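You operate a simulated robot arm through the tools that you are given. There is no shell and no other tool.

You are at the controls of a simulated two-armed robot. One attempt, no reset.

Task
Pull-test the docked teal carrier and put it in the green tray.
Fine: test to the load on the load card; close the grip lever first; wind the pull wheel back before you open the grip lever again. Where these are worked on the way, their far stop is far enough and under half their travel is too little: grip lever.

It is judged by the outcome, as a careful person would: the job done as asked, and still so three seconds after it is handed in. It fails if anything else is knocked over, pushed out of place, dropped, spilled or broken.

Robot
Two 7-joint arms with two-finger grippers on one trunk that stands fixed in place. Base frame: the origin is at the foot of the trunk, x ahead of it, y to its left, z up. Readings come in mm, rad, newtons and seconds.
The left shoulder is at [73, 216, 1143], the right one opposite. With the tool pointing down near the work surface each hand reaches from about 280 to 820 mm from the base axis, measured 20 degrees to its own side. Payload 3.18 kg a hand.
Tool frame (each hand has its own): the origin (TCP) lies between the finger pads and is the grasp point; the fingertips stand 30 mm ahead of it; z points along the fingers, y is the line along which they close. The gripper opens to 144 mm; its body begins 103 mm behind the TCP.
Orientation is that of the tool frame in the base frame, as a unit quaternion [w, x, y, z]. With the fingers straight down and closing along the base's y, the tool's x points along the base's -x, its y along +y and its z along -z.

Tools
- The arms move only by the tool play_rows. It takes "left_deltas", "right_deltas" or both (then of equal length, played together; a hand with none holds still); each is a list of rows, each a list of 7 numbers: the shift along the base's x, y, z in units of 250 mm (1.0 is 250 mm), then the turn, a rotation vector about the base's x, y, z in units of 45 degrees (1.0 is 45 degrees), then the finger opening in m, from 0 to 0.144. In form: [[x, y, z, wx, wy, wz, gripper], ...]. A call has 1 to 20 rows; each row is the pose to reach, as a shift and turn from the pose commanded when the call began. A call with a number of a shift or a turn outside -1 to 1 is refused whole. A row lasts 0.2 s, in which the tool goes at most 50 mm and 0.15 rad; a call with a longer step from one row to the next is refused whole, and so is a gripper value outside its range. Where a pose cannot be reached the arm comes as near as it can. A force on the tool above 50 N (or 10 N above the force at the start of the call, whichever is more), or a blocked arm, ends the call early, and 0.2 s more pass. Each finger travels about 186.7 mm/s and halts on what it meets, pressing with about 29 N; the grip force reading is that of the motor and also rises with nothing between the fingers. The clock runs only during rows and for 0.2 s after the last one: add rows that repeat a pose to give the fingers time. The reply holds the time, the measured pose of the TCP, the force on the tool along the base axes, the opening and the grip force, in the units named above and with some noise, with the torque about the TCP (base axes, N m) and any sound that the robot's microphone picked up.
- Cameras (640 x 400 px; columns grow to the right, rows downward): "scene" is now at [164.6, 40.3, 1341.5]; the picture's right is [0.49, -0.87, 0.00], its down [-0.31, -0.18, -0.93] and it looks along [0.81, 0.46, -0.36] (base axes); focal length 237 px, centre (320, 200). "left" rides on the left gripper at [76, -16, -143] in its tool frame; the picture's right is [0.21, 0.98, 0.00], its down [-0.84, 0.18, -0.51] and it looks along [-0.50, 0.11, 0.86] (tool axes); focal length 218 px, centre (320, 200). "right" rides on the right gripper at [76, 16, -143] in its tool frame; the picture's right is [-0.21, 0.98, 0.00], its down [-0.84, -0.18, -0.51] and it looks along [-0.50, -0.11, 0.86] (tool axes); focal length 218 px, centre (320, 200). There is no depth. A picture from a camera that has moved, and an enlarged one, comes with that camera's place and axes in the base frame and with its lens. The place of the scene camera against the robot may be out by one fixed shift of up to 25 mm in any direction.
- grab_frame(camera): a new picture of that camera. No time passes.
- raise_lower(by): moves the trunk up (or, below 0, down) by that many mm; the arms and the scene camera ride with it, the base frame stays. It gives what a move gives, with no picture.
- head_to(pan, tilt): turns the head with the scene camera to pan (to the left, within 1.396 rad either way) and tilt (down, from -0.506 to 1.204), counted from straight ahead of the robot (the tilt from the chest, where the trunk bows). It gives what a move gives.
- zoom(camera, box): a new picture of the part [left, top, right, bottom] of that camera's present view, enlarged. No time passes.
- finish_job(): hands the job in; it is judged then, once.

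Places have to be worked out from the pictures, the camera data and where the tool is seen. Open the grippers and draw the arms clear of the work before you hand the job in, unless the task says otherwise.

The tools are called after "Emit:" as name(argument=value, ...) on one line, values as JSON. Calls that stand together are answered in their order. play_rows: Moves the arms, as the interface text tells. Its arguments: {"type":"object","properties":{"left_deltas":{"type":"array"},"right_deltas":{"type":"array"}},"required":[]} The other tools are called the same way: raise_lower (by) moves the trunk up or down; head_to (pan, tilt) turns the head that bears the scene camera; grab_frame (camera) takes a picture; zoom (camera, box) takes an enlarged picture of a part of a camera's view; finish_job () hands the job in.

At the start:

```text
time_s: 0.0
left_ee_pos: [384.5, 581.6, 1194.6]
left_ee_rot: [-0.099, -0.018, 0.995, 0.005]
left_wrist_force: [-0.4, -0.2, 0.0]
left_ft_torque: [0.05, -0.01, -0.03]
left_grip_width: 144.1
left_finger_force: 0.1
right_ee_pos: [417.5, 31.4, 1277.7]
right_ee_rot: [-0.001, 0.002, 1.0, 0.001]
right_wrist_force: [0.4, -0.4, -0.4]
right_ft_torque: [0.0, -0.01, 0.02]
right_grip_width: 144.0
right_finger_force: 0.1
trunk travel left (down, up): [-225.0, 144.0]
head pan, tilt (commanded): [0.517, 0.367]
```

scene: 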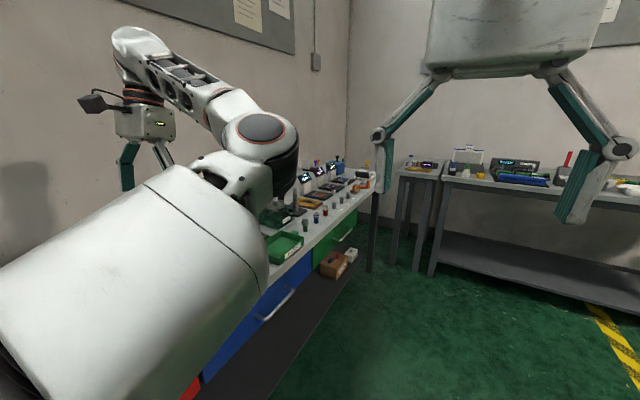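
right: 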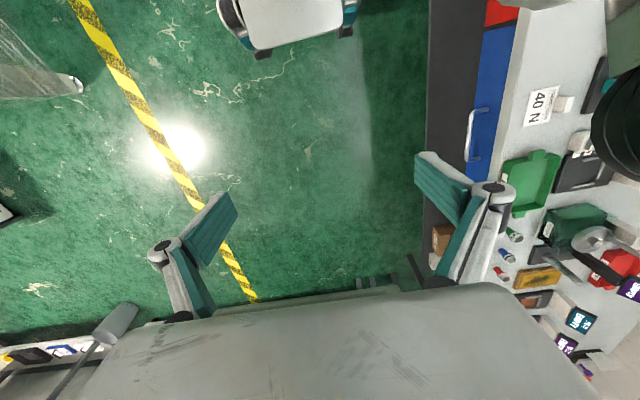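
left: 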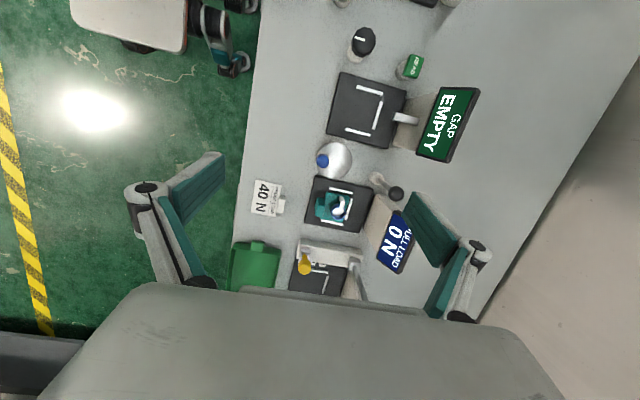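

The left camera shows the bench on the robot's left with a "40 N" load card, a pull load display "0 N", a teal carrier docked, and a green tray. I'll take closer pictures first.

Emit:
zoom(camera="left", box=[220, 130, 440, 300])

Emit:
zoom(camera="left", box=[220, 0, 500, 175])

Emit:
zoom(camera="right", box=[420, 50, 640, 380])

Emit:
zoom(camera="scene", box=[240, 130, 400, 280])

```text
2.35 times, centred on (330, 215) of left
camera zoom: at [338.8, 562.1, 1348.9], right [-0.24, 0.97, 0.05], down [0.92, 0.21, 0.34], along [0.31, 0.13, -0.94], focal length 514 px, centre (296, 165)
```

zoom: 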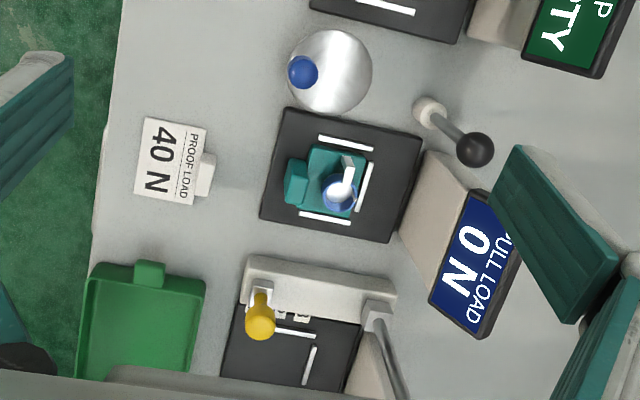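

```text
2.29 times, centred on (360, 88) of left
camera zoom: at [338.8, 562.1, 1348.9], right [-0.24, 0.97, 0.05], down [0.92, 0.21, 0.34], along [0.31, 0.13, -0.94], focal length 499 px, centre (229, 457)
```

zoom: 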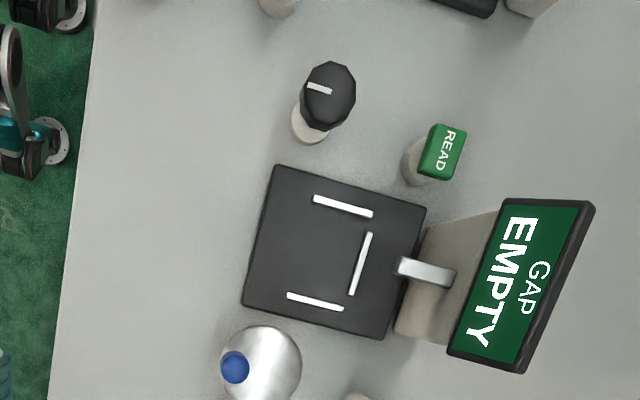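

```text
1.21 times, centred on (530, 215) of right
camera zoom: at [342.5, 47.4, 1420.1], right [0.21, 0.98, 0.0], down [0.84, -0.18, 0.51], along [0.5, -0.11, -0.86], focal length 265 px, centre (66, 182)
```

zoom: 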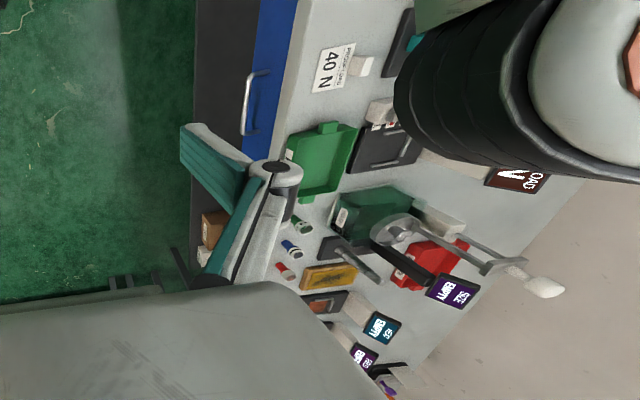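

```text
2.67 times, centred on (320, 205) of scene
camera zoom: at [164.6, 40.3, 1341.5], right [0.49, -0.87, 0.0], down [-0.31, -0.18, -0.93], along [0.81, 0.46, -0.36], focal length 632 px, centre (320, 187)
```

zoom: 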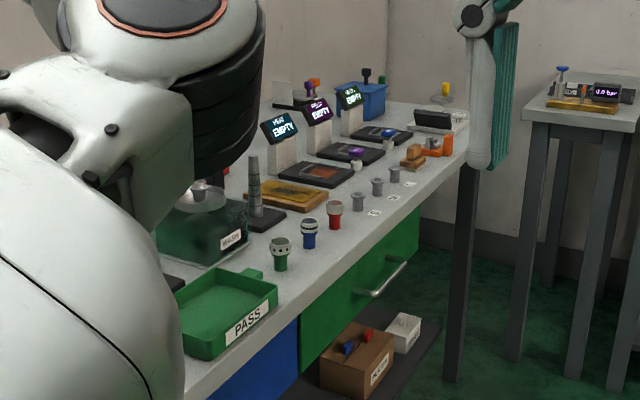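

The stations lie along the left bench (x is image-down in the left camera). I'll shift the left hand backward to get a second view for triangulating and for a less blocked view of the pull-test station.

Emit:
play_rows(left_deltas=[[-0.16, 0, 0, 0, 0, 0, 0.144], [-0.32, 0, 0, 0, 0, 0, 0.144], [-0.48, 0, 0, 0, 0, 0, 0.144], [-0.6, 0, 0, 0, 0, 0, 0.144], [-0.6, 0, 0, 0, 0, 0, 0.144]])

Emit:
grab_frame(camera="left")

```text
time_s: 1.2
left_ee_pos: [236.3, 579.8, 1193.1]
left_ee_rot: [-0.098, -0.017, 0.995, 0.005]
left_wrist_force: [-0.6, 0.5, -0.7]
left_ft_torque: [-0.04, -0.01, -0.02]
left_grip_width: 143.9
left_finger_force: 0.0
right_ee_pos: [419.2, 32.0, 1276.9]
right_ee_rot: [0.0, 0.002, 1.0, 0.001]
right_wrist_force: [1.0, 0.0, -0.1]
right_ft_torque: [0.0, 0.01, 0.0]
right_grip_width: 143.8
right_finger_force: 0.0
trunk travel left (down, up): [-225.0, 144.0]
head pan, tilt (commanded): [0.517, 0.367]
```

```text
taken
camera left: at [191.2, 560.1, 1347.9], right [-0.24, 0.97, 0.05], down [0.92, 0.21, 0.34], along [0.31, 0.13, -0.94], focal length 218 px, centre (320, 200)
```

left: 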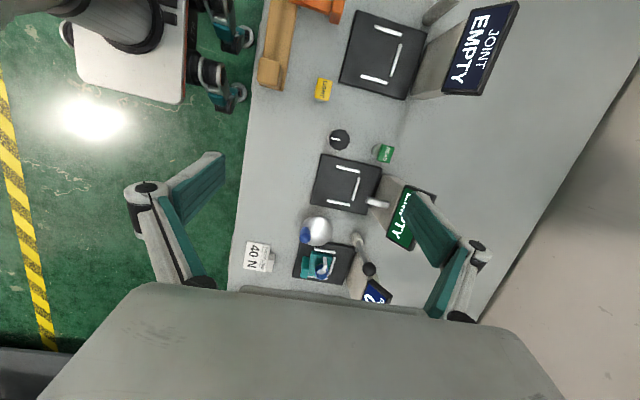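

The load card reads 40 N; bench top appears to be near z≈900–910, pull station near x≈500, y≈660. I'll bring the left hand closer above the station for a detailed look, and turn the head that way.

Emit:
play_rows(left_deltas=[[0.15, 0.0, -0.08, 0, 0, 0, 0.144], [0.3, 0.02, -0.16, 0, 0, 0, 0.144], [0.45, 0.04, -0.24, 0, 0, 0, 0.144], [0.6, 0.06, -0.32, 0, 0, 0, 0.144], [0.66, 0.08, -0.37, 0, 0, 0, 0.144], [0.66, 0.08, -0.37, 0, 0, 0, 0.144]])

Emit:
head_to(pan=0.95, tilt=0.6)

Emit:
grab_frame(camera="left")

Emit:
grab_frame(camera="scene")

```text
time_s: 2.6
left_ee_pos: [397.7, 602.6, 1101.8]
left_ee_rot: [-0.099, -0.018, 0.995, 0.005]
left_wrist_force: [0.1, 0.5, 0.7]
left_ft_torque: [-0.03, 0.02, 0.03]
left_grip_width: 143.8
left_finger_force: 0.0
right_ee_pos: [418.1, 31.6, 1276.8]
right_ee_rot: [0.0, 0.001, 1.0, 0.001]
right_wrist_force: [-0.4, 0.5, -0.8]
right_ft_torque: [0.03, 0.02, -0.02]
right_grip_width: 143.9
right_finger_force: 0.0
trunk travel left (down, up): [-225.0, 144.0]
head pan, tilt (commanded): [0.517, 0.367]
```

```text
time_s: 3.5
left_ee_pos: [397.7, 601.6, 1101.1]
left_ee_rot: [-0.099, -0.017, 0.995, 0.006]
left_wrist_force: [-1.1, -0.1, -0.6]
left_ft_torque: [-0.01, 0.0, 0.01]
left_grip_width: 144.0
left_finger_force: 0.1
right_ee_pos: [417.9, 32.0, 1275.1]
right_ee_rot: [0.001, 0.002, 1.0, 0.001]
right_wrist_force: [0.5, 0.5, 0.5]
right_ft_torque: [0.0, 0.01, -0.01]
right_grip_width: 143.9
right_finger_force: 0.0
trunk travel left (down, up): [-225.0, 144.0]
head pan, tilt (commanded): [0.949, 0.6]
```

```text
taken
camera left: at [352.1, 582.3, 1255.4], right [-0.24, 0.97, 0.05], down [0.92, 0.21, 0.34], along [0.31, 0.13, -0.94], focal length 218 px, centre (320, 200)
```

left: 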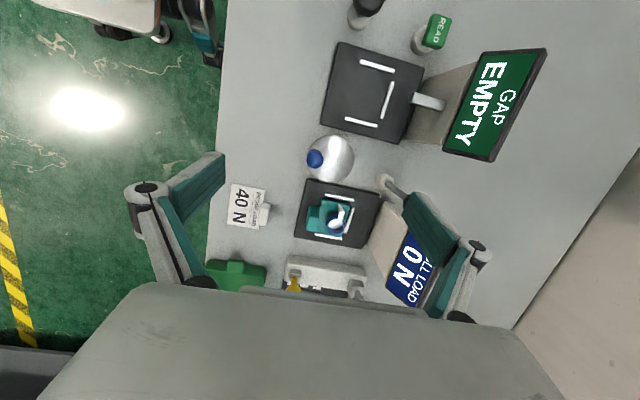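

```text
taken
camera scene: at [135.3, 66.3, 1320.2], right [0.81, -0.58, 0.0], down [-0.33, -0.46, -0.83], along [0.48, 0.67, -0.56], focal length 237 px, centre (320, 200)
```

scene: 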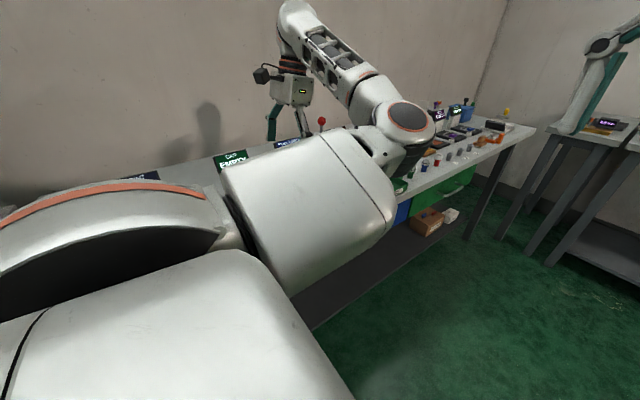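

The left arm blocks the head camera, so I'll rely on the wrist cameras. Zooming on the pull station now.

Emit:
zoom(camera="left", box=[220, 120, 440, 300])

Emit:
zoom(camera="left", box=[280, 120, 400, 200])

Emit:
zoom(camera="left", box=[280, 170, 400, 250])

Emit:
zoom(camera="right", box=[480, 40, 640, 200])

```text
2.22 times, centred on (330, 210) of left
camera zoom: at [352.1, 582.3, 1255.4], right [-0.24, 0.97, 0.05], down [0.92, 0.21, 0.34], along [0.31, 0.13, -0.94], focal length 485 px, centre (298, 178)
```

zoom: 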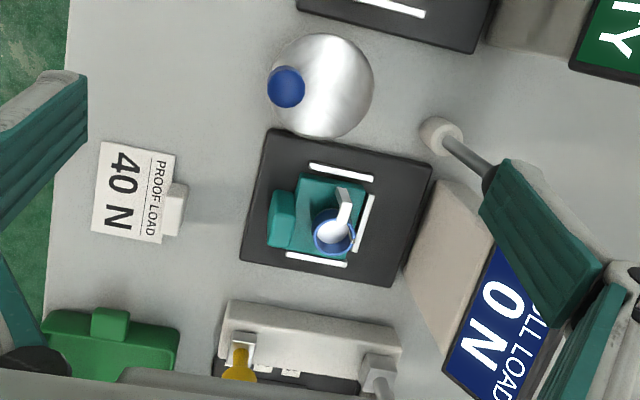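

```text
5.00 times, centred on (340, 160) of left
camera zoom: at [352.1, 582.3, 1255.4], right [-0.24, 0.97, 0.05], down [0.92, 0.21, 0.34], along [0.31, 0.13, -0.94], focal length 1091 px, centre (220, 400)
```

zoom: 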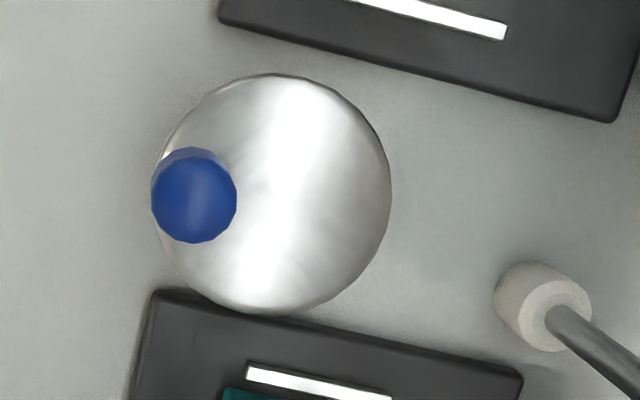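

```text
5.00 times, centred on (340, 210) of left
camera zoom: at [352.1, 582.3, 1255.4], right [-0.24, 0.97, 0.05], down [0.92, 0.21, 0.34], along [0.31, 0.13, -0.94], focal length 1091 px, centre (220, 150)
```

zoom: 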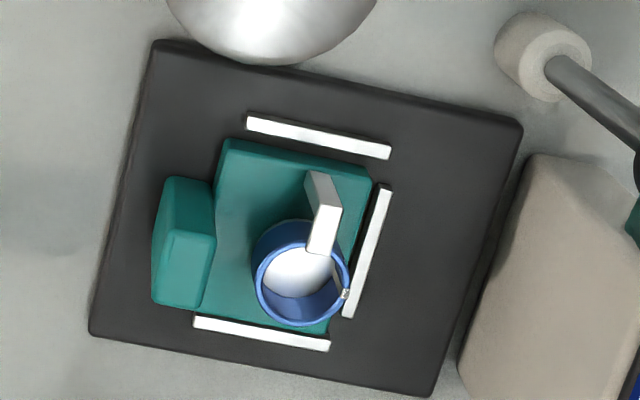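

```text
2.50 times, centred on (560, 120) of right
camera zoom: at [342.5, 47.4, 1420.1], right [0.21, 0.98, 0.0], down [0.84, -0.18, 0.51], along [0.5, -0.11, -0.86], focal length 546 px, centre (-280, 400)
```

zoom: 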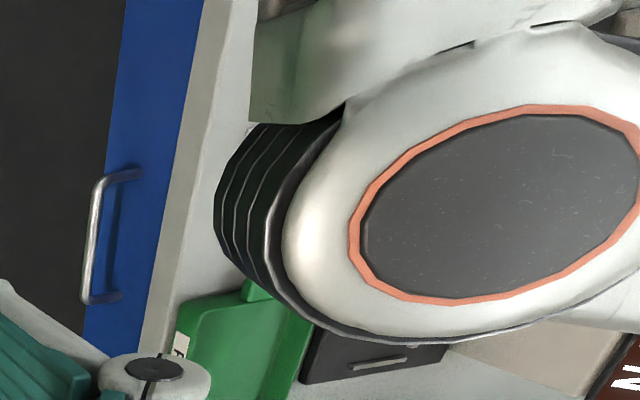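

I see the wheel with a blue crank knob, the grip lever with a black ball, and the carrier with a handle tab facing −y. I'll tilt the left hand to look from the front-side (toward +y) to get heights.

Emit:
play_rows(left_deltas=[[-0.02, -0.06, -0.03, 0.16, 0, 0, 0.144], [-0.03, -0.12, -0.06, 0.33, 0, 0, 0.144], [-0.05, -0.18, -0.09, 0.5, 0, 0, 0.144], [-0.06, -0.24, -0.12, 0.67, 0, 0, 0.144], [-0.08, -0.3, -0.14, 0.84, 0, 0, 0.144], [-0.09, -0.36, -0.16, 1.0, 0, 0, 0.144], [-0.09, -0.36, -0.16, 1.0, 0, 0, 0.144]])

Emit:
grab_frame(camera="left")

```text
time_s: 4.7
left_ee_pos: [350.3, 565.2, 1063.4]
left_ee_rot: [-0.056, -0.13, 0.966, 0.218]
left_wrist_force: [-0.2, -0.3, 0.0]
left_ft_torque: [0.03, 0.0, -0.01]
left_grip_width: 144.5
left_finger_force: 0.1
right_ee_pos: [417.1, 31.2, 1277.1]
right_ee_rot: [-0.001, 0.001, 1.0, 0.001]
right_wrist_force: [0.2, -0.7, -0.2]
right_ft_torque: [0.04, -0.03, 0.03]
right_grip_width: 143.9
right_finger_force: 0.1
trunk travel left (down, up): [-225.0, 144.0]
head pan, tilt (commanded): [0.949, 0.6]
stopped in row 5 (left hand): the arm was blocked; the commanded pose is now the measured one
```

```text
taken
camera left: at [304.6, 471.3, 1188.0], right [-0.42, 0.79, 0.44], down [0.85, 0.18, 0.49], along [0.31, 0.58, -0.75], focal length 218 px, centre (320, 200)
```

left: 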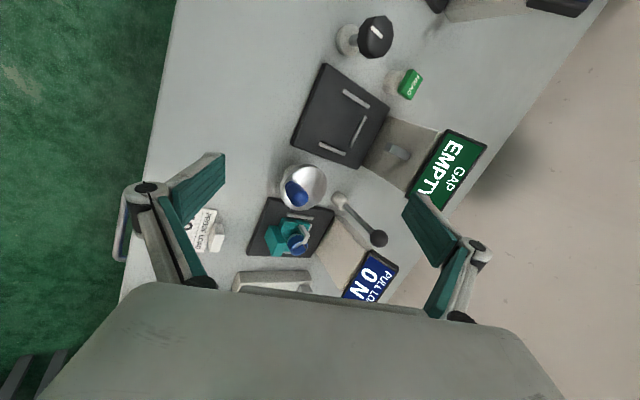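

The arm was blocked with no force (likely a joint limit), but this view is useful. Zooming in.

Emit:
zoom(camera="left", box=[220, 140, 420, 300])

Emit:
zoom(camera="left", box=[230, 180, 350, 270])

Emit:
grab_frame(camera="scene")

Emit:
grab_frame(camera="right")

```text
2.50 times, centred on (320, 220) of left
camera zoom: at [304.6, 471.3, 1188.0], right [-0.42, 0.79, 0.44], down [0.85, 0.18, 0.49], along [0.31, 0.58, -0.75], focal length 546 px, centre (320, 150)
```

zoom: 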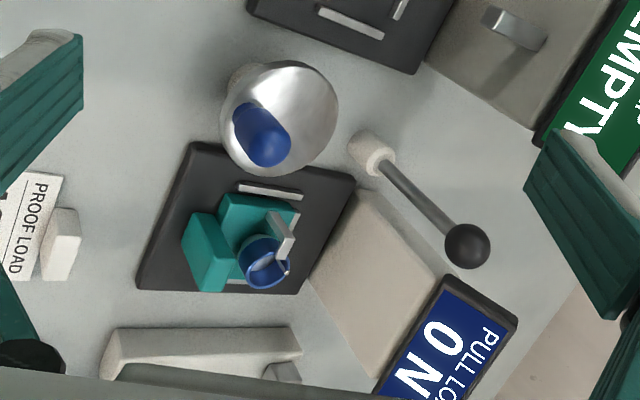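

```text
4.44 times, centred on (290, 225) of left
camera zoom: at [304.6, 471.3, 1188.0], right [-0.42, 0.79, 0.44], down [0.85, 0.18, 0.49], along [0.31, 0.58, -0.75], focal length 970 px, centre (453, 89)
```

zoom: 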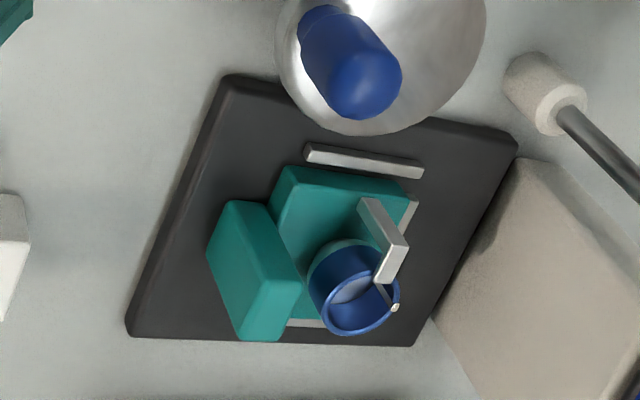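

```text
taken
camera scene: at [134.8, 65.6, 1320.4], right [0.81, -0.58, 0.0], down [-0.33, -0.46, -0.83], along [0.48, 0.67, -0.56], focal length 237 px, centre (320, 200)
```

scene: 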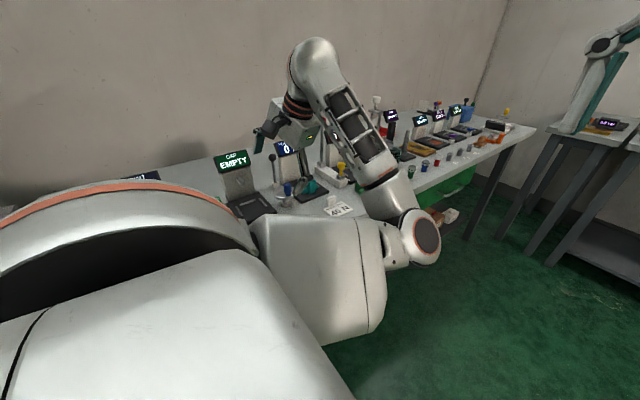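

```text
taken
camera right: at [342.1, 46.5, 1420.5], right [0.21, 0.98, 0.0], down [0.84, -0.18, 0.51], along [0.5, -0.11, -0.86], focal length 218 px, centre (320, 200)
```

right: 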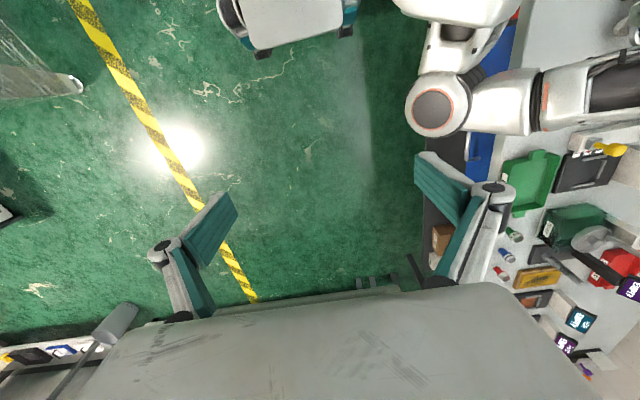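

The elbow has swung down so the head camera can now see the station. Zooming there.

Emit:
zoom(camera="scene", box=[220, 130, 370, 224])

Emit:
zoom(camera="scene", box=[340, 90, 500, 190])

```text
4.26 times, centred on (295, 177) of scene
camera zoom: at [134.8, 65.6, 1320.4], right [0.81, -0.58, 0.0], down [-0.33, -0.46, -0.83], along [0.48, 0.67, -0.56], focal length 1008 px, centre (426, 298)
```

zoom: 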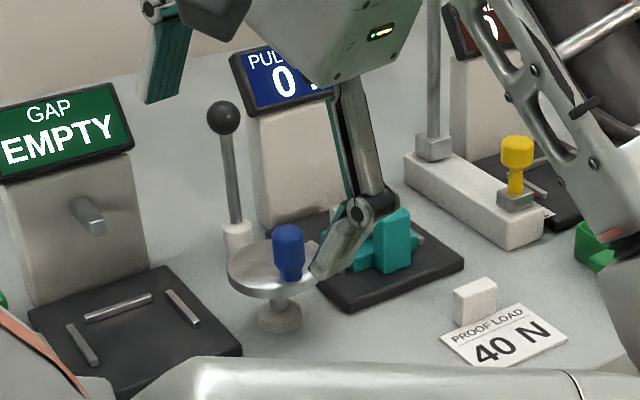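

```text
4.00 times, centred on (420, 140) of scene
camera zoom: at [134.8, 65.6, 1320.4], right [0.81, -0.58, 0.0], down [-0.33, -0.46, -0.83], along [0.48, 0.67, -0.56], focal length 947 px, centre (-80, 440)
```

zoom: 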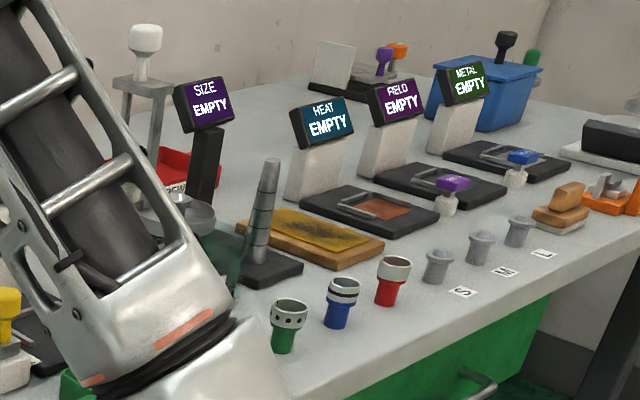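

Triangulating from two views: knob top ≈(392, 601, 985), wheel centre ≈(393, 625, ~942), lever ball ≈(411, 722, 1021) with its hub ≈(407, 715, 934), so the lever stands upright. I'll straighten the hand to point down and go above the lever ball.

Emit:
play_rows(left_deltas=[[0, 0, 0.19, -0.14, -0.036, -0.083, 0.144], [0.06, 0.16, 0.19, -0.28, -0.072, -0.167, 0.12], [0.12, 0.32, 0.19, -0.42, -0.108, -0.25, 0.09], [0.18, 0.48, 0.19, -0.559, -0.1435, -0.333, 0.07], [0.24, 0.627, 0.19, -0.559, -0.1435, -0.333, 0.06], [0.24, 0.627, 0.19, -0.559, -0.1435, -0.333, 0.06]])

Emit:
grab_frame(camera="left")

Emit:
grab_frame(camera="scene")

```text
time_s: 6.1
left_ee_pos: [413.6, 723.0, 1106.0]
left_ee_rot: [-0.003, 0.004, 1.0, 0.001]
left_wrist_force: [-0.1, 0.4, 0.3]
left_ft_torque: [0.0, 0.0, -0.01]
left_grip_width: 60.0
left_finger_force: 0.1
right_ee_pos: [417.6, 31.6, 1276.3]
right_ee_rot: [0.0, 0.002, 1.0, 0.001]
right_wrist_force: [-0.1, -0.3, 0.3]
right_ft_torque: [0.03, -0.04, -0.03]
right_grip_width: 143.9
right_finger_force: 0.1
trunk travel left (down, up): [-225.0, 144.0]
head pan, tilt (commanded): [0.949, 0.6]
```

```text
taken
camera left: at [337.8, 706.1, 1248.7], right [-0.2, 0.98, 0.0], down [0.85, 0.17, 0.51], along [0.49, 0.1, -0.86], focal length 218 px, centre (320, 200)
```

left: 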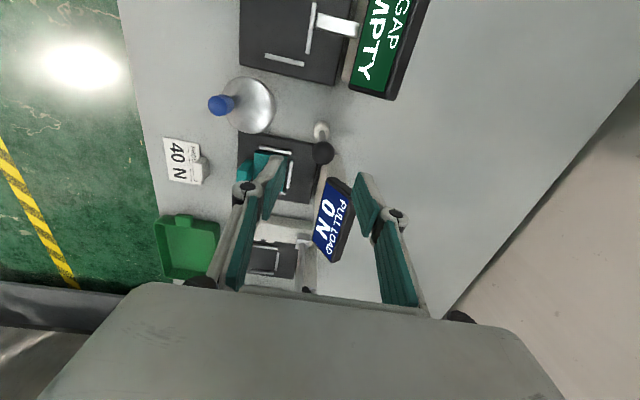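

```text
taken
camera scene: at [134.9, 66.2, 1320.3], right [0.81, -0.58, 0.0], down [-0.33, -0.46, -0.83], along [0.48, 0.67, -0.56], focal length 237 px, centre (320, 200)
```

scene: 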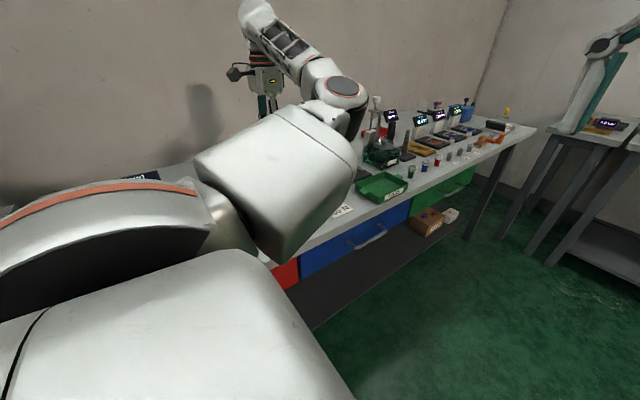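

The prediction for the ball (320,152) matches the observed (323,152). Zooming for fine alignment.

Emit:
zoom(camera="left", box=[200, 60, 400, 200])

Emit:
zoom(camera="left", box=[290, 110, 370, 170])

```text
2.86 times, centred on (300, 130) of left
camera zoom: at [337.8, 706.1, 1248.7], right [-0.2, 0.98, 0.0], down [0.85, 0.17, 0.51], along [0.49, 0.1, -0.86], focal length 624 px, centre (377, 400)
```

zoom: 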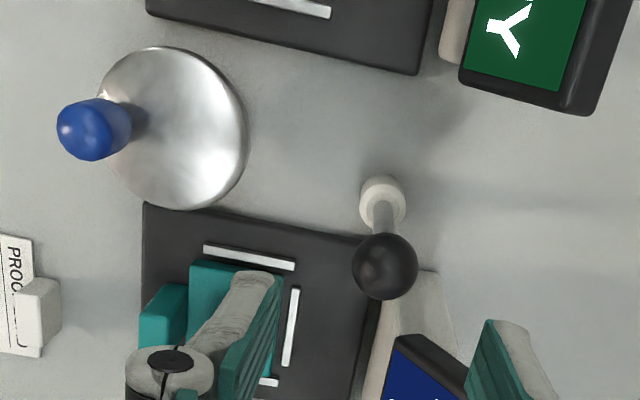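

```text
6.67 times, centred on (330, 140) of left
camera zoom: at [337.8, 706.1, 1248.7], right [-0.2, 0.98, 0.0], down [0.85, 0.17, 0.51], along [0.49, 0.1, -0.86], focal length 1455 px, centre (253, 600)
```

zoom: 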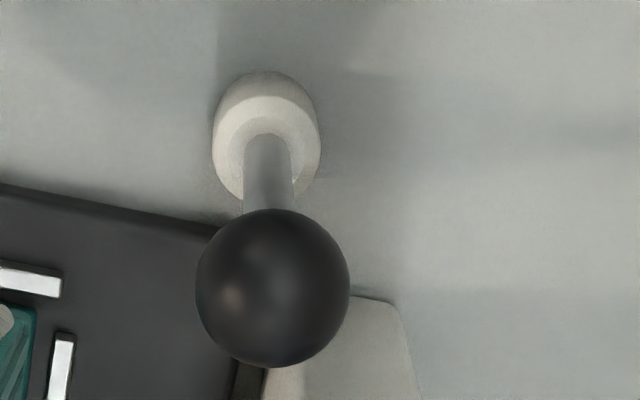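

Ball refined to ≈(410, 725, 1021), radius ~12.7 mm. I'll lower the open fingers around it.

Emit:
play_rows(left_deltas=[[-0.012, 0.007, -0.1, 0, 0, 0, 0.06], [-0.012, 0.007, -0.2, 0, 0, 0, 0.06], [-0.012, 0.007, -0.3, 0, 0, 0, 0.06], [-0.012, 0.007, -0.37, 0, 0, 0, 0.06], [-0.012, 0.007, -0.37, 0, 0, 0, 0.06]])

Emit:
zoom(camera="left", box=[200, 60, 440, 220])

```text
time_s: 7.3
left_ee_pos: [409.9, 724.2, 1015.3]
left_ee_rot: [-0.002, 0.004, 1.0, 0.002]
left_wrist_force: [1.1, 0.5, 0.6]
left_ft_torque: [0.01, 0.0, 0.0]
left_grip_width: 59.9
left_finger_force: 0.0
right_ee_pos: [418.1, 33.2, 1276.6]
right_ee_rot: [0.0, 0.002, 1.0, 0.001]
right_wrist_force: [0.3, 0.3, -0.9]
right_ft_torque: [0.0, -0.02, -0.02]
right_grip_width: 143.8
right_finger_force: 0.0
trunk travel left (down, up): [-225.0, 144.0]
head pan, tilt (commanded): [0.949, 0.6]
```

```text
2.50 times, centred on (320, 140) of left
camera zoom: at [334.6, 707.8, 1157.6], right [-0.2, 0.98, 0.0], down [0.85, 0.17, 0.5], along [0.49, 0.1, -0.86], focal length 546 px, centre (320, 350)
```

zoom: 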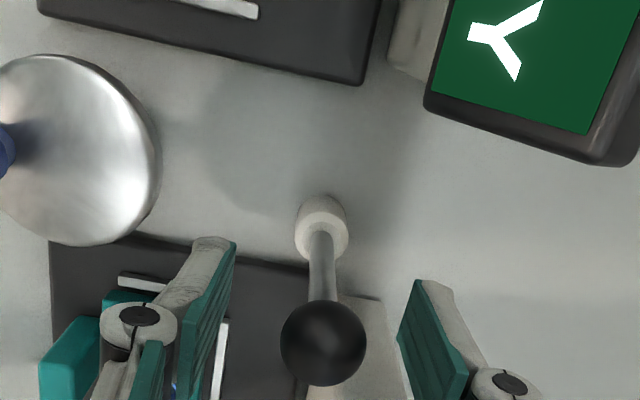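

Ball is centred between the fingers. Closing on it with motions held still.

Emit:
play_rows(left_deltas=[[0, 0, 0, 0, 0, 0, 0.03], [0, 0, 0, 0, 0, 0, 0.02], [0, 0, 0, 0, 0, 0, 0.02]])

```text
time_s: 8.1
left_ee_pos: [410.5, 726.1, 1015.2]
left_ee_rot: [-0.002, 0.004, 1.0, 0.001]
left_wrist_force: [1.7, 8.2, 1.7]
left_ft_torque: [0.03, 0.07, -0.02]
left_grip_width: 23.3
left_finger_force: 45.3
right_ee_pos: [417.6, 32.9, 1277.2]
right_ee_rot: [0.001, 0.002, 1.0, 0.0]
right_wrist_force: [0.4, -0.6, 0.2]
right_ft_torque: [-0.01, 0.01, 0.03]
right_grip_width: 144.1
right_finger_force: 0.4
trunk travel left (down, up): [-225.0, 144.0]
head pan, tilt (commanded): [0.949, 0.6]
```

Gripped the ball (23 mm) with ~8 N in y, so y seems stiff. Now testing a small +x motion.

Emit:
play_rows(left_deltas=[[0.012, 0.004, 0, 0, 0, 0, 0.02], [0.024, 0.006, 0, 0, 0, 0, 0.02], [0.032, 0.006, 0, 0, 0, 0, 0.02]])

```text
time_s: 8.9
left_ee_pos: [412.4, 725.6, 1014.6]
left_ee_rot: [-0.005, 0.001, 1.0, 0.002]
left_wrist_force: [-30.7, 2.6, -4.1]
left_ft_torque: [-0.01, -0.08, 0.01]
left_grip_width: 23.4
left_finger_force: 45.1
right_ee_pos: [414.2, 33.4, 1278.0]
right_ee_rot: [0.001, 0.0, 1.0, 0.0]
right_wrist_force: [0.6, 0.4, 0.5]
right_ft_torque: [0.02, 0.01, 0.0]
right_grip_width: 143.9
right_finger_force: 0.0
trunk travel left (down, up): [-225.0, 144.0]
head pan, tilt (commanded): [0.949, 0.6]
```

+x is resisted at 31 N with only 2 mm of motion, so that's a stop. Now trying −x.

Emit:
play_rows(left_deltas=[[-0.016, 0, 0, 0, 0, 0, 0.02], [-0.032, 0, 0, 0, 0, 0, 0.02], [-0.048, 0, 0, 0, 0, 0, 0.02], [-0.064, 0, 0, 0, 0, 0, 0.02]])

```text
time_s: 9.9
left_ee_pos: [407.6, 724.5, 1013.3]
left_ee_rot: [0.002, 0.006, 1.0, 0.0]
left_wrist_force: [29.8, 25.1, 9.3]
left_ft_torque: [-0.12, 0.06, -0.04]
left_grip_width: 23.8
left_finger_force: 44.9
right_ee_pos: [419.1, 33.9, 1275.2]
right_ee_rot: [-0.001, 0.002, 1.0, -0.001]
right_wrist_force: [-0.1, -0.1, -0.3]
right_ft_torque: [0.0, -0.03, -0.01]
right_grip_width: 144.0
right_finger_force: 0.0
trunk travel left (down, up): [-225.0, 144.0]
head pan, tilt (commanded): [0.949, 0.6]
```

−x also resists (30 N). y showed stiffness toward −y; now neutralising x and trying +y.

Emit:
play_rows(left_deltas=[[0.016, 0.0, 0, 0, 0, 0, 0.02], [0.032, 0.01, 0, 0, 0, 0, 0.02], [0.032, 0.025, 0, 0, 0, 0, 0.02], [0.032, 0.04, 0, 0, 0, 0, 0.02]])

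```text
time_s: 10.9
left_ee_pos: [406.4, 735.3, 1013.2]
left_ee_rot: [-0.004, 0.004, 1.0, 0.001]
left_wrist_force: [-7.4, -4.0, -9.3]
left_ft_torque: [-0.21, 0.69, -0.05]
left_grip_width: 23.4
left_finger_force: 45.0
right_ee_pos: [418.3, 31.8, 1277.8]
right_ee_rot: [0.0, 0.001, 1.0, 0.001]
right_wrist_force: [-0.4, 0.7, 0.1]
right_ft_torque: [0.02, 0.01, 0.0]
right_grip_width: 144.2
right_finger_force: 0.0
trunk travel left (down, up): [-225.0, 144.0]
head pan, tilt (commanded): [0.949, 0.6]
```

+y moves freely, so the lever closes by swinging toward +y (hinge along x). To follow that arc cleanly I need the pads on the ±x sides of the ball, so I release, rise and begin yawing the hand 90°.

Emit:
play_rows(left_deltas=[[0, 0, 0, 0, 0, 0, 0.06], [0, 0, 0.06, 0, 0, 0, 0.06], [0, 0, 0.2, 0, 0, 0, 0.06], [0, 0, 0.36, 0, 0, 0, 0.06], [0, 0, 0.4, 0, 0, 0.18, 0.06], [0, 0, 0.4, 0, 0, 0.36, 0.06], [0, 0, 0.4, 0, 0, 0.54, 0.06], [0, 0, 0.4, 0, 0, 0.72, 0.06], [0, 0, 0.4, 0, 0, 0.9, 0.06], [0, 0, 0.4, 0, 0, 1.0, 0.06], [0, 0, 0.4, 0, 0, 1.0, 0.06]])

Emit:
grab_frame(camera="left")

```text
time_s: 13.3
left_ee_pos: [408.9, 732.9, 1113.8]
left_ee_rot: [-0.002, -0.379, 0.926, -0.001]
left_wrist_force: [0.7, -0.2, 0.2]
left_ft_torque: [-0.01, 0.03, -0.02]
left_grip_width: 60.1
left_finger_force: 0.0
right_ee_pos: [417.1, 32.3, 1277.9]
right_ee_rot: [0.0, 0.002, 1.0, 0.001]
right_wrist_force: [0.3, 0.1, 0.5]
right_ft_torque: [0.03, -0.01, -0.04]
right_grip_width: 144.0
right_finger_force: 0.0
trunk travel left (down, up): [-225.0, 144.0]
head pan, tilt (commanded): [0.949, 0.6]
```

```text
taken
camera left: at [366.9, 667.8, 1257.0], right [-0.84, 0.55, 0.0], down [0.48, 0.72, 0.5], along [0.28, 0.42, -0.86], focal length 218 px, centre (320, 200)
```

left: 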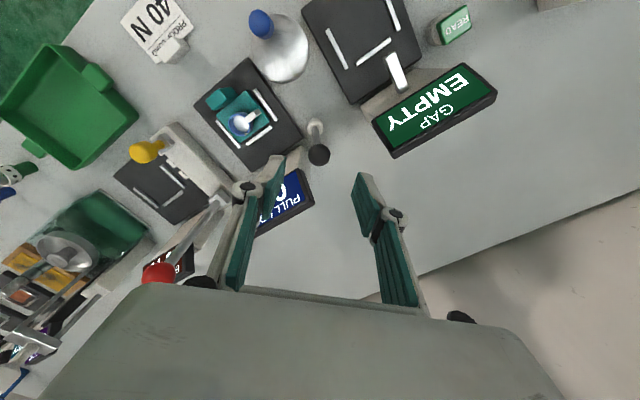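

Yaw works so far. Completing the second 45°.

Emit:
play_rows(left_deltas=[[0, 0, 0, 0, 0, 0.18, 0.06], [0, 0, 0, 0, 0, 0.36, 0.06], [0, 0, 0, 0, 0, 0.54, 0.06], [0, 0, 0, 0, 0, 0.72, 0.06], [0, 0, 0, 0, 0, 0.9, 0.06], [0, 0, 0, 0, 0, 1.0, 0.06], [0, 0, 0, 0, 0, 1.0, 0.06]])

Emit:
grab_frame(camera="left")

Emit:
zoom(camera="left", box=[260, 90, 380, 180])

Emit:
grab_frame(camera="scene")

```text
time_s: 14.9
left_ee_pos: [408.1, 733.3, 1116.3]
left_ee_rot: [-0.002, -0.705, 0.709, 0.0]
left_wrist_force: [0.5, -0.3, -0.3]
left_ft_torque: [0.0, -0.03, 0.04]
left_grip_width: 60.2
left_finger_force: 0.1
right_ee_pos: [417.9, 31.6, 1276.8]
right_ee_rot: [0.0, 0.002, 1.0, 0.001]
right_wrist_force: [-0.1, -1.1, 0.0]
right_ft_torque: [-0.01, 0.02, -0.02]
right_grip_width: 144.2
right_finger_force: 0.0
trunk travel left (down, up): [-225.0, 144.0]
head pan, tilt (commanded): [0.949, 0.6]
```

```text
taken
camera left: at [425.5, 657.3, 1258.4], right [-0.98, -0.2, 0.0], down [-0.17, 0.85, 0.5], along [-0.1, 0.49, -0.86], focal length 218 px, centre (320, 200)
```

left: 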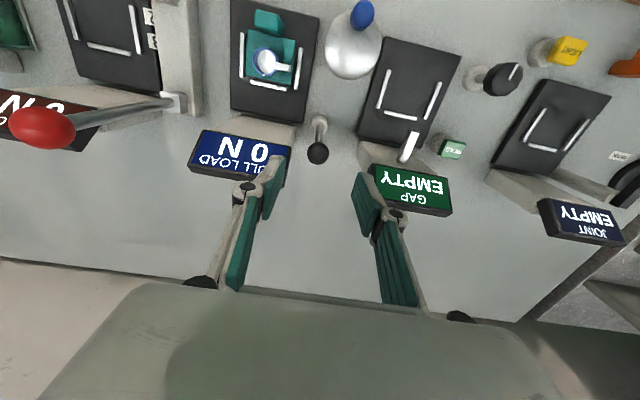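

```text
4.44 times, centred on (320, 135) of left
camera zoom: at [425.5, 657.3, 1258.4], right [-0.98, -0.2, 0.0], down [-0.17, 0.85, 0.5], along [-0.1, 0.49, -0.86], focal length 970 px, centre (320, 489)
```

zoom: 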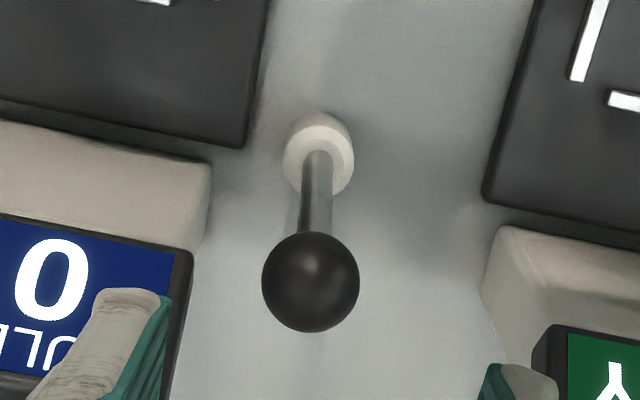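

```text
taken
camera scene: at [135.2, 66.3, 1320.2], right [0.81, -0.58, 0.0], down [-0.33, -0.46, -0.83], along [0.48, 0.67, -0.56], focal length 237 px, centre (320, 200)
```

scene: 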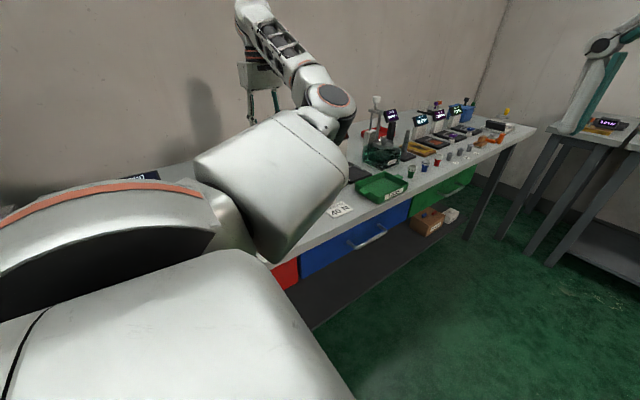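

With yaw done, I see the panel display edge is only ~18 mm from the ball on +x, so a wide x-grip would clip it. Instead I'll close the fingers into a stick, go to the −y side of the ball and push it toward +y along its arc.

Emit:
play_rows(left_deltas=[[-0.004, -0.08, 0, 0, 0, 0, 0.03], [-0.008, -0.155, 0, 0, 0, 0, 0.0], [-0.008, -0.155, -0.1, 0, 0, 0, 0.0], [-0.008, -0.155, -0.2, 0, 0, 0, 0.0], [-0.008, -0.155, -0.3, 0, 0, 0, 0.0], [-0.008, -0.155, -0.33, 0, 0, 0, 0.0], [-0.008, -0.155, -0.33, 0, 0, 0, 0.0]])

Emit:
grab_frame(camera="left")

Emit:
zoom(camera="left", box=[250, 110, 410, 220])

```text
time_s: 16.5
left_ee_pos: [404.6, 696.2, 1033.1]
left_ee_rot: [-0.001, -0.705, 0.71, 0.0]
left_wrist_force: [0.5, 0.0, 0.5]
left_ft_torque: [0.02, -0.01, -0.05]
left_grip_width: 0.0
left_finger_force: 28.3
right_ee_pos: [417.8, 31.5, 1277.4]
right_ee_rot: [0.0, 0.001, 1.0, 0.0]
right_wrist_force: [0.7, 0.4, 1.2]
right_ft_torque: [0.0, -0.03, 0.01]
right_grip_width: 144.3
right_finger_force: 0.1
trunk travel left (down, up): [-225.0, 144.0]
head pan, tilt (commanded): [0.949, 0.6]
```

```text
taken
camera left: at [421.0, 620.5, 1174.9], right [-0.98, -0.2, 0.0], down [-0.17, 0.85, 0.5], along [-0.1, 0.49, -0.86], focal length 218 px, centre (320, 200)
```

left: 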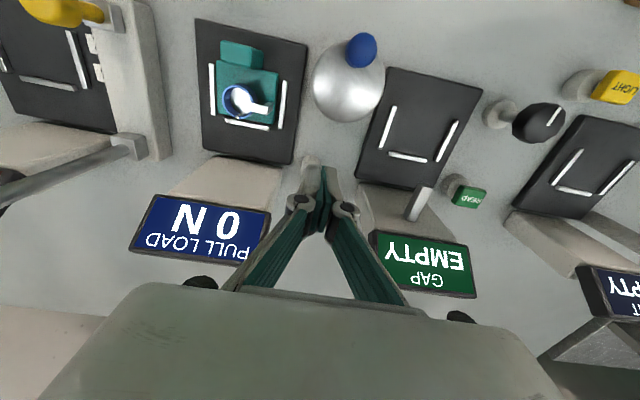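

```text
3.64 times, centred on (330, 165) of left
camera zoom: at [421.0, 620.5, 1174.9], right [-0.98, -0.2, 0.0], down [-0.17, 0.85, 0.5], along [-0.1, 0.49, -0.86], focal length 794 px, centre (284, 327)
```

zoom: 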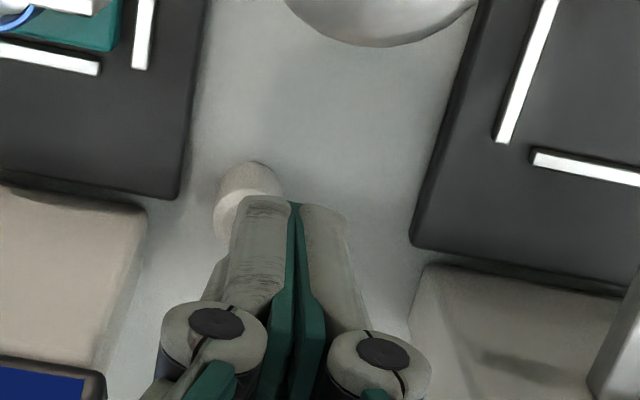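

Stick is aligned just in front of the lever. Pushing toward +y up to about 35–40° of swing, watching forces.

Emit:
play_rows(left_deltas=[[0, 0.04, 0.007, 0, 0, 0, 0.0], [0, 0.083, 0.014, 0, 0, 0, 0.0], [0, 0.115, 0.01, 0, 0, 0, 0.0], [0, 0.146, 0.004, 0, 0, 0, 0.0], [0, 0.175, -0.005, 0, 0, 0, 0.0], [0, 0.204, -0.016, 0, 0, 0, 0.0], [0, 0.228, -0.03, 0, 0, 0, 0.0], [0, 0.251, -0.044, 0, 0, 0, 0.0]])

Emit:
grab_frame(camera="left")

Emit:
zoom(camera="left", box=[250, 110, 410, 220])

```text
time_s: 18.3
left_ee_pos: [407.8, 755.5, 1023.3]
left_ee_rot: [-0.002, -0.704, 0.71, -0.001]
left_wrist_force: [-2.2, -15.2, 2.1]
left_ft_torque: [-0.36, -0.11, 0.0]
left_grip_width: 0.0
left_finger_force: 29.5
right_ee_pos: [417.2, 30.8, 1277.3]
right_ee_rot: [0.0, 0.002, 1.0, 0.002]
right_wrist_force: [0.7, -0.8, 0.7]
right_ft_torque: [-0.05, 0.04, -0.01]
right_grip_width: 144.0
right_finger_force: 0.0
trunk travel left (down, up): [-225.0, 144.0]
head pan, tilt (commanded): [0.949, 0.6]
```

```text
taken
camera left: at [423.7, 679.4, 1165.1], right [-0.98, -0.2, 0.0], down [-0.17, 0.85, 0.51], along [-0.1, 0.49, -0.86], focal length 218 px, centre (320, 200)
```

left: 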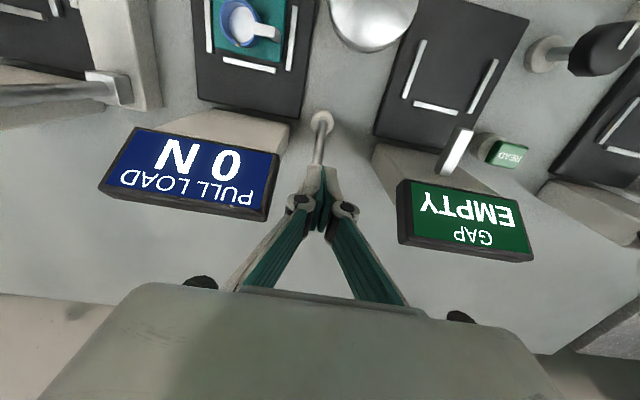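

```text
3.64 times, centred on (330, 165) of left
camera zoom: at [423.7, 679.4, 1165.1], right [-0.98, -0.2, 0.0], down [-0.17, 0.85, 0.51], along [-0.1, 0.49, -0.86], focal length 794 px, centre (284, 327)
```

zoom: 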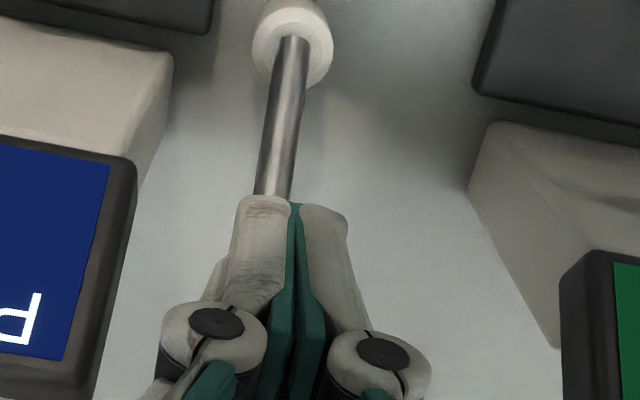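

The lever follows (−15 N resistance). Continuing along the arc to ~60°.

Emit:
play_rows(left_deltas=[[0, 0.024, -0.017, 0, 0, 0, 0.0], [0, 0.044, -0.035, 0, 0, 0, 0.0], [0, 0.063, -0.055, 0, 0, 0, 0.0], [0, 0.08, -0.077, 0, 0, 0, 0.0], [0, 0.08, -0.077, 0, 0, 0, 0.0]])

Emit:
zoom(camera="left", box=[250, 70, 410, 220])

```text
time_s: 18.7
left_ee_pos: [407.5, 756.7, 1022.3]
left_ee_rot: [-0.001, -0.703, 0.711, 0.0]
left_wrist_force: [-8.3, -42.7, 11.5]
left_ft_torque: [-0.87, 0.56, -0.01]
left_grip_width: 6.2
left_finger_force: 30.4
right_ee_pos: [415.6, 27.2, 1277.5]
right_ee_rot: [0.001, 0.002, 1.0, 0.003]
right_wrist_force: [0.2, 0.9, -1.0]
right_ft_torque: [-0.02, 0.01, 0.02]
right_grip_width: 144.2
right_finger_force: 0.1
trunk travel left (down, up): [-225.0, 144.0]
head pan, tilt (commanded): [0.949, 0.6]
stopped in row 2 (left hand): the force on the tool passed its limit at 59 N (the readings are from after the stop); the commanded pose is now the measured one
```

```text
2.67 times, centred on (330, 145) of left
camera zoom: at [423.6, 680.1, 1164.1], right [-0.98, -0.2, 0.0], down [-0.17, 0.85, 0.51], along [-0.1, 0.5, -0.86], focal length 582 px, centre (293, 347)
```

zoom: 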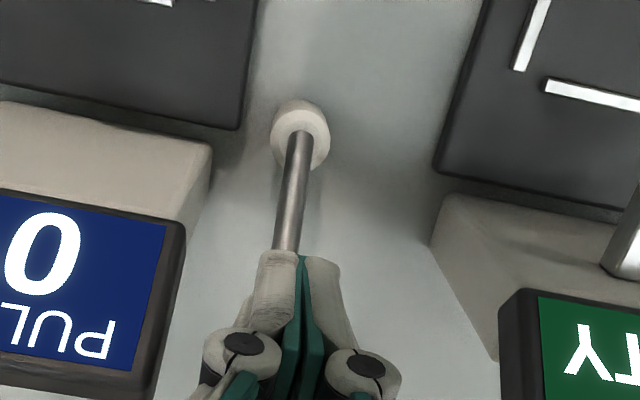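

Force rose sharply near y≈757, suggesting the far stop (~40° swing). I'll back the stick off and raise to see where the lever rests.

Emit:
play_rows(left_deltas=[[0, -0.04, 0.0, 0, 0, 0, 0.0], [0, -0.14, 0.06, 0, 0, 0, 0.0], [0, -0.24, 0.2, 0, 0, 0, 0.0], [0, -0.32, 0.36, 0, 0, 0, 0.0], [0, -0.4, 0.48, 0, 0, 0, 0.0], [0, -0.4, 0.48, 0, 0, 0, 0.0]])

Emit:
grab_frame(camera="left")

Emit:
zoom(camera="left", box=[180, 60, 420, 210])

```text
time_s: 20.1
left_ee_pos: [407.5, 660.7, 1135.0]
left_ee_rot: [-0.004, -0.703, 0.711, -0.001]
left_wrist_force: [0.7, 0.7, 0.5]
left_ft_torque: [-0.01, -0.03, -0.01]
left_grip_width: 0.0
left_finger_force: 30.6
right_ee_pos: [418.4, 32.4, 1277.3]
right_ee_rot: [-0.002, 0.001, 1.0, 0.001]
right_wrist_force: [0.4, 0.1, 0.3]
right_ft_torque: [0.02, -0.01, 0.04]
right_grip_width: 144.2
right_finger_force: 0.1
trunk travel left (down, up): [-225.0, 144.0]
head pan, tilt (commanded): [0.949, 0.6]
```

```text
taken
camera left: at [423.7, 584.7, 1278.2], right [-0.98, -0.2, 0.0], down [-0.17, 0.85, 0.5], along [-0.1, 0.49, -0.86], focal length 218 px, centre (320, 200)
```

left: 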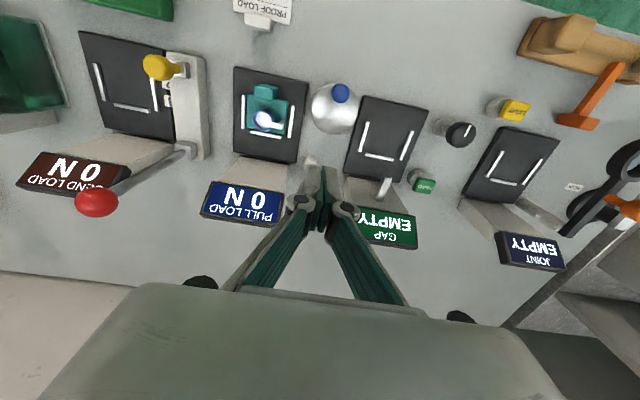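

```text
2.67 times, centred on (300, 135) of left
camera zoom: at [423.7, 584.7, 1278.2], right [-0.98, -0.2, 0.0], down [-0.17, 0.85, 0.5], along [-0.1, 0.49, -0.86], focal length 582 px, centre (373, 373)
```

zoom: 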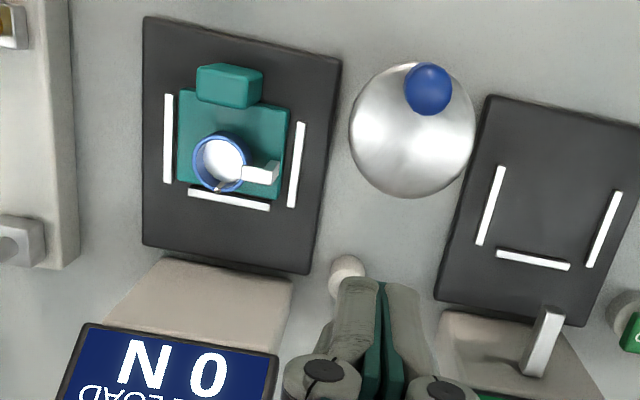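

The lever is hidden behind the closed fingers; opening them to see it.

Emit:
play_rows(left_deltas=[[0, 0, 0, 0, 0, 0, 0.05], [0, 0, 0, 0, 0, 0, 0.1], [0, 0, 0, 0, 0, 0, 0.1]])

Emit:
zoom(camera="left", box=[240, 60, 440, 210])

Emit:
zoom(camera="left", box=[220, 70, 320, 145])

```text
time_s: 20.9
left_ee_pos: [407.5, 660.7, 1135.6]
left_ee_rot: [-0.003, -0.704, 0.71, -0.001]
left_wrist_force: [0.0, 0.0, 0.3]
left_ft_torque: [0.01, -0.02, 0.01]
left_grip_width: 99.9
left_finger_force: 0.1
right_ee_pos: [418.1, 33.5, 1275.9]
right_ee_rot: [0.0, 0.002, 1.0, 0.001]
right_wrist_force: [-0.3, 0.3, -0.7]
right_ft_torque: [0.02, -0.02, 0.0]
right_grip_width: 143.9
right_finger_force: 0.0
trunk travel left (down, up): [-225.0, 144.0]
head pan, tilt (commanded): [0.949, 0.6]
```

```text
2.67 times, centred on (340, 135) of left
camera zoom: at [423.5, 584.6, 1278.4], right [-0.98, -0.2, 0.0], down [-0.17, 0.85, 0.5], along [-0.1, 0.49, -0.86], focal length 582 px, centre (267, 373)
```

zoom: 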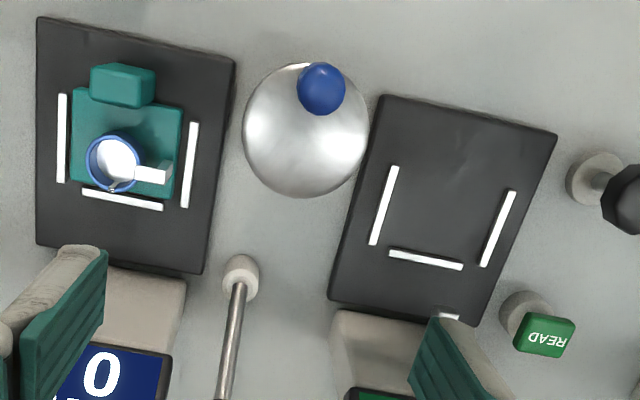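

```text
5.33 times, centred on (270, 108) of left
camera zoom: at [423.5, 584.6, 1278.4], right [-0.98, -0.2, 0.0], down [-0.17, 0.85, 0.5], along [-0.1, 0.49, -0.86], focal length 1164 px, centre (587, 693)
```

zoom: 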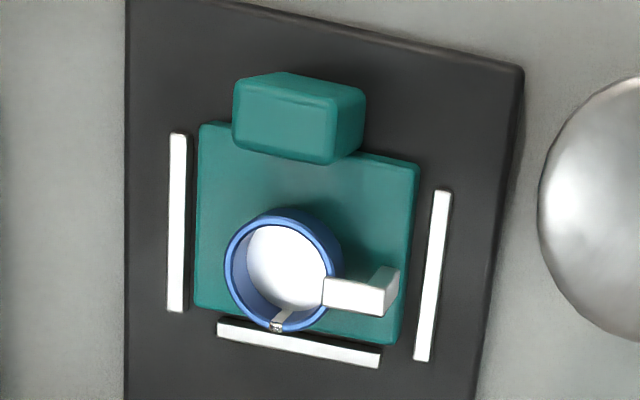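

Emit:
zoom(camera="left", box=[270, 140, 380, 250])

```text
3.64 times, centred on (325, 195) of left
camera zoom: at [423.5, 584.6, 1278.4], right [-0.98, -0.2, 0.0], down [-0.17, 0.85, 0.5], along [-0.1, 0.49, -0.86], focal length 794 px, centre (302, 218)
```

zoom: 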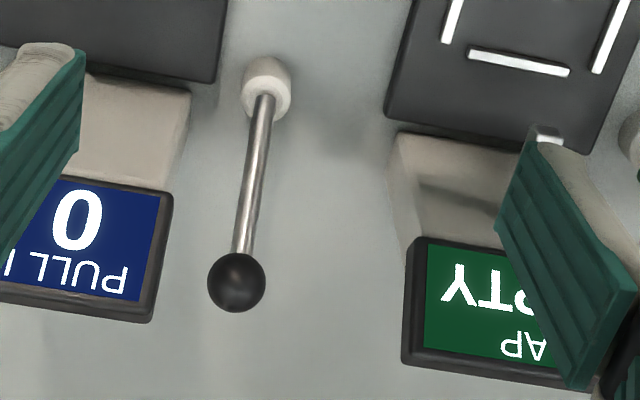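

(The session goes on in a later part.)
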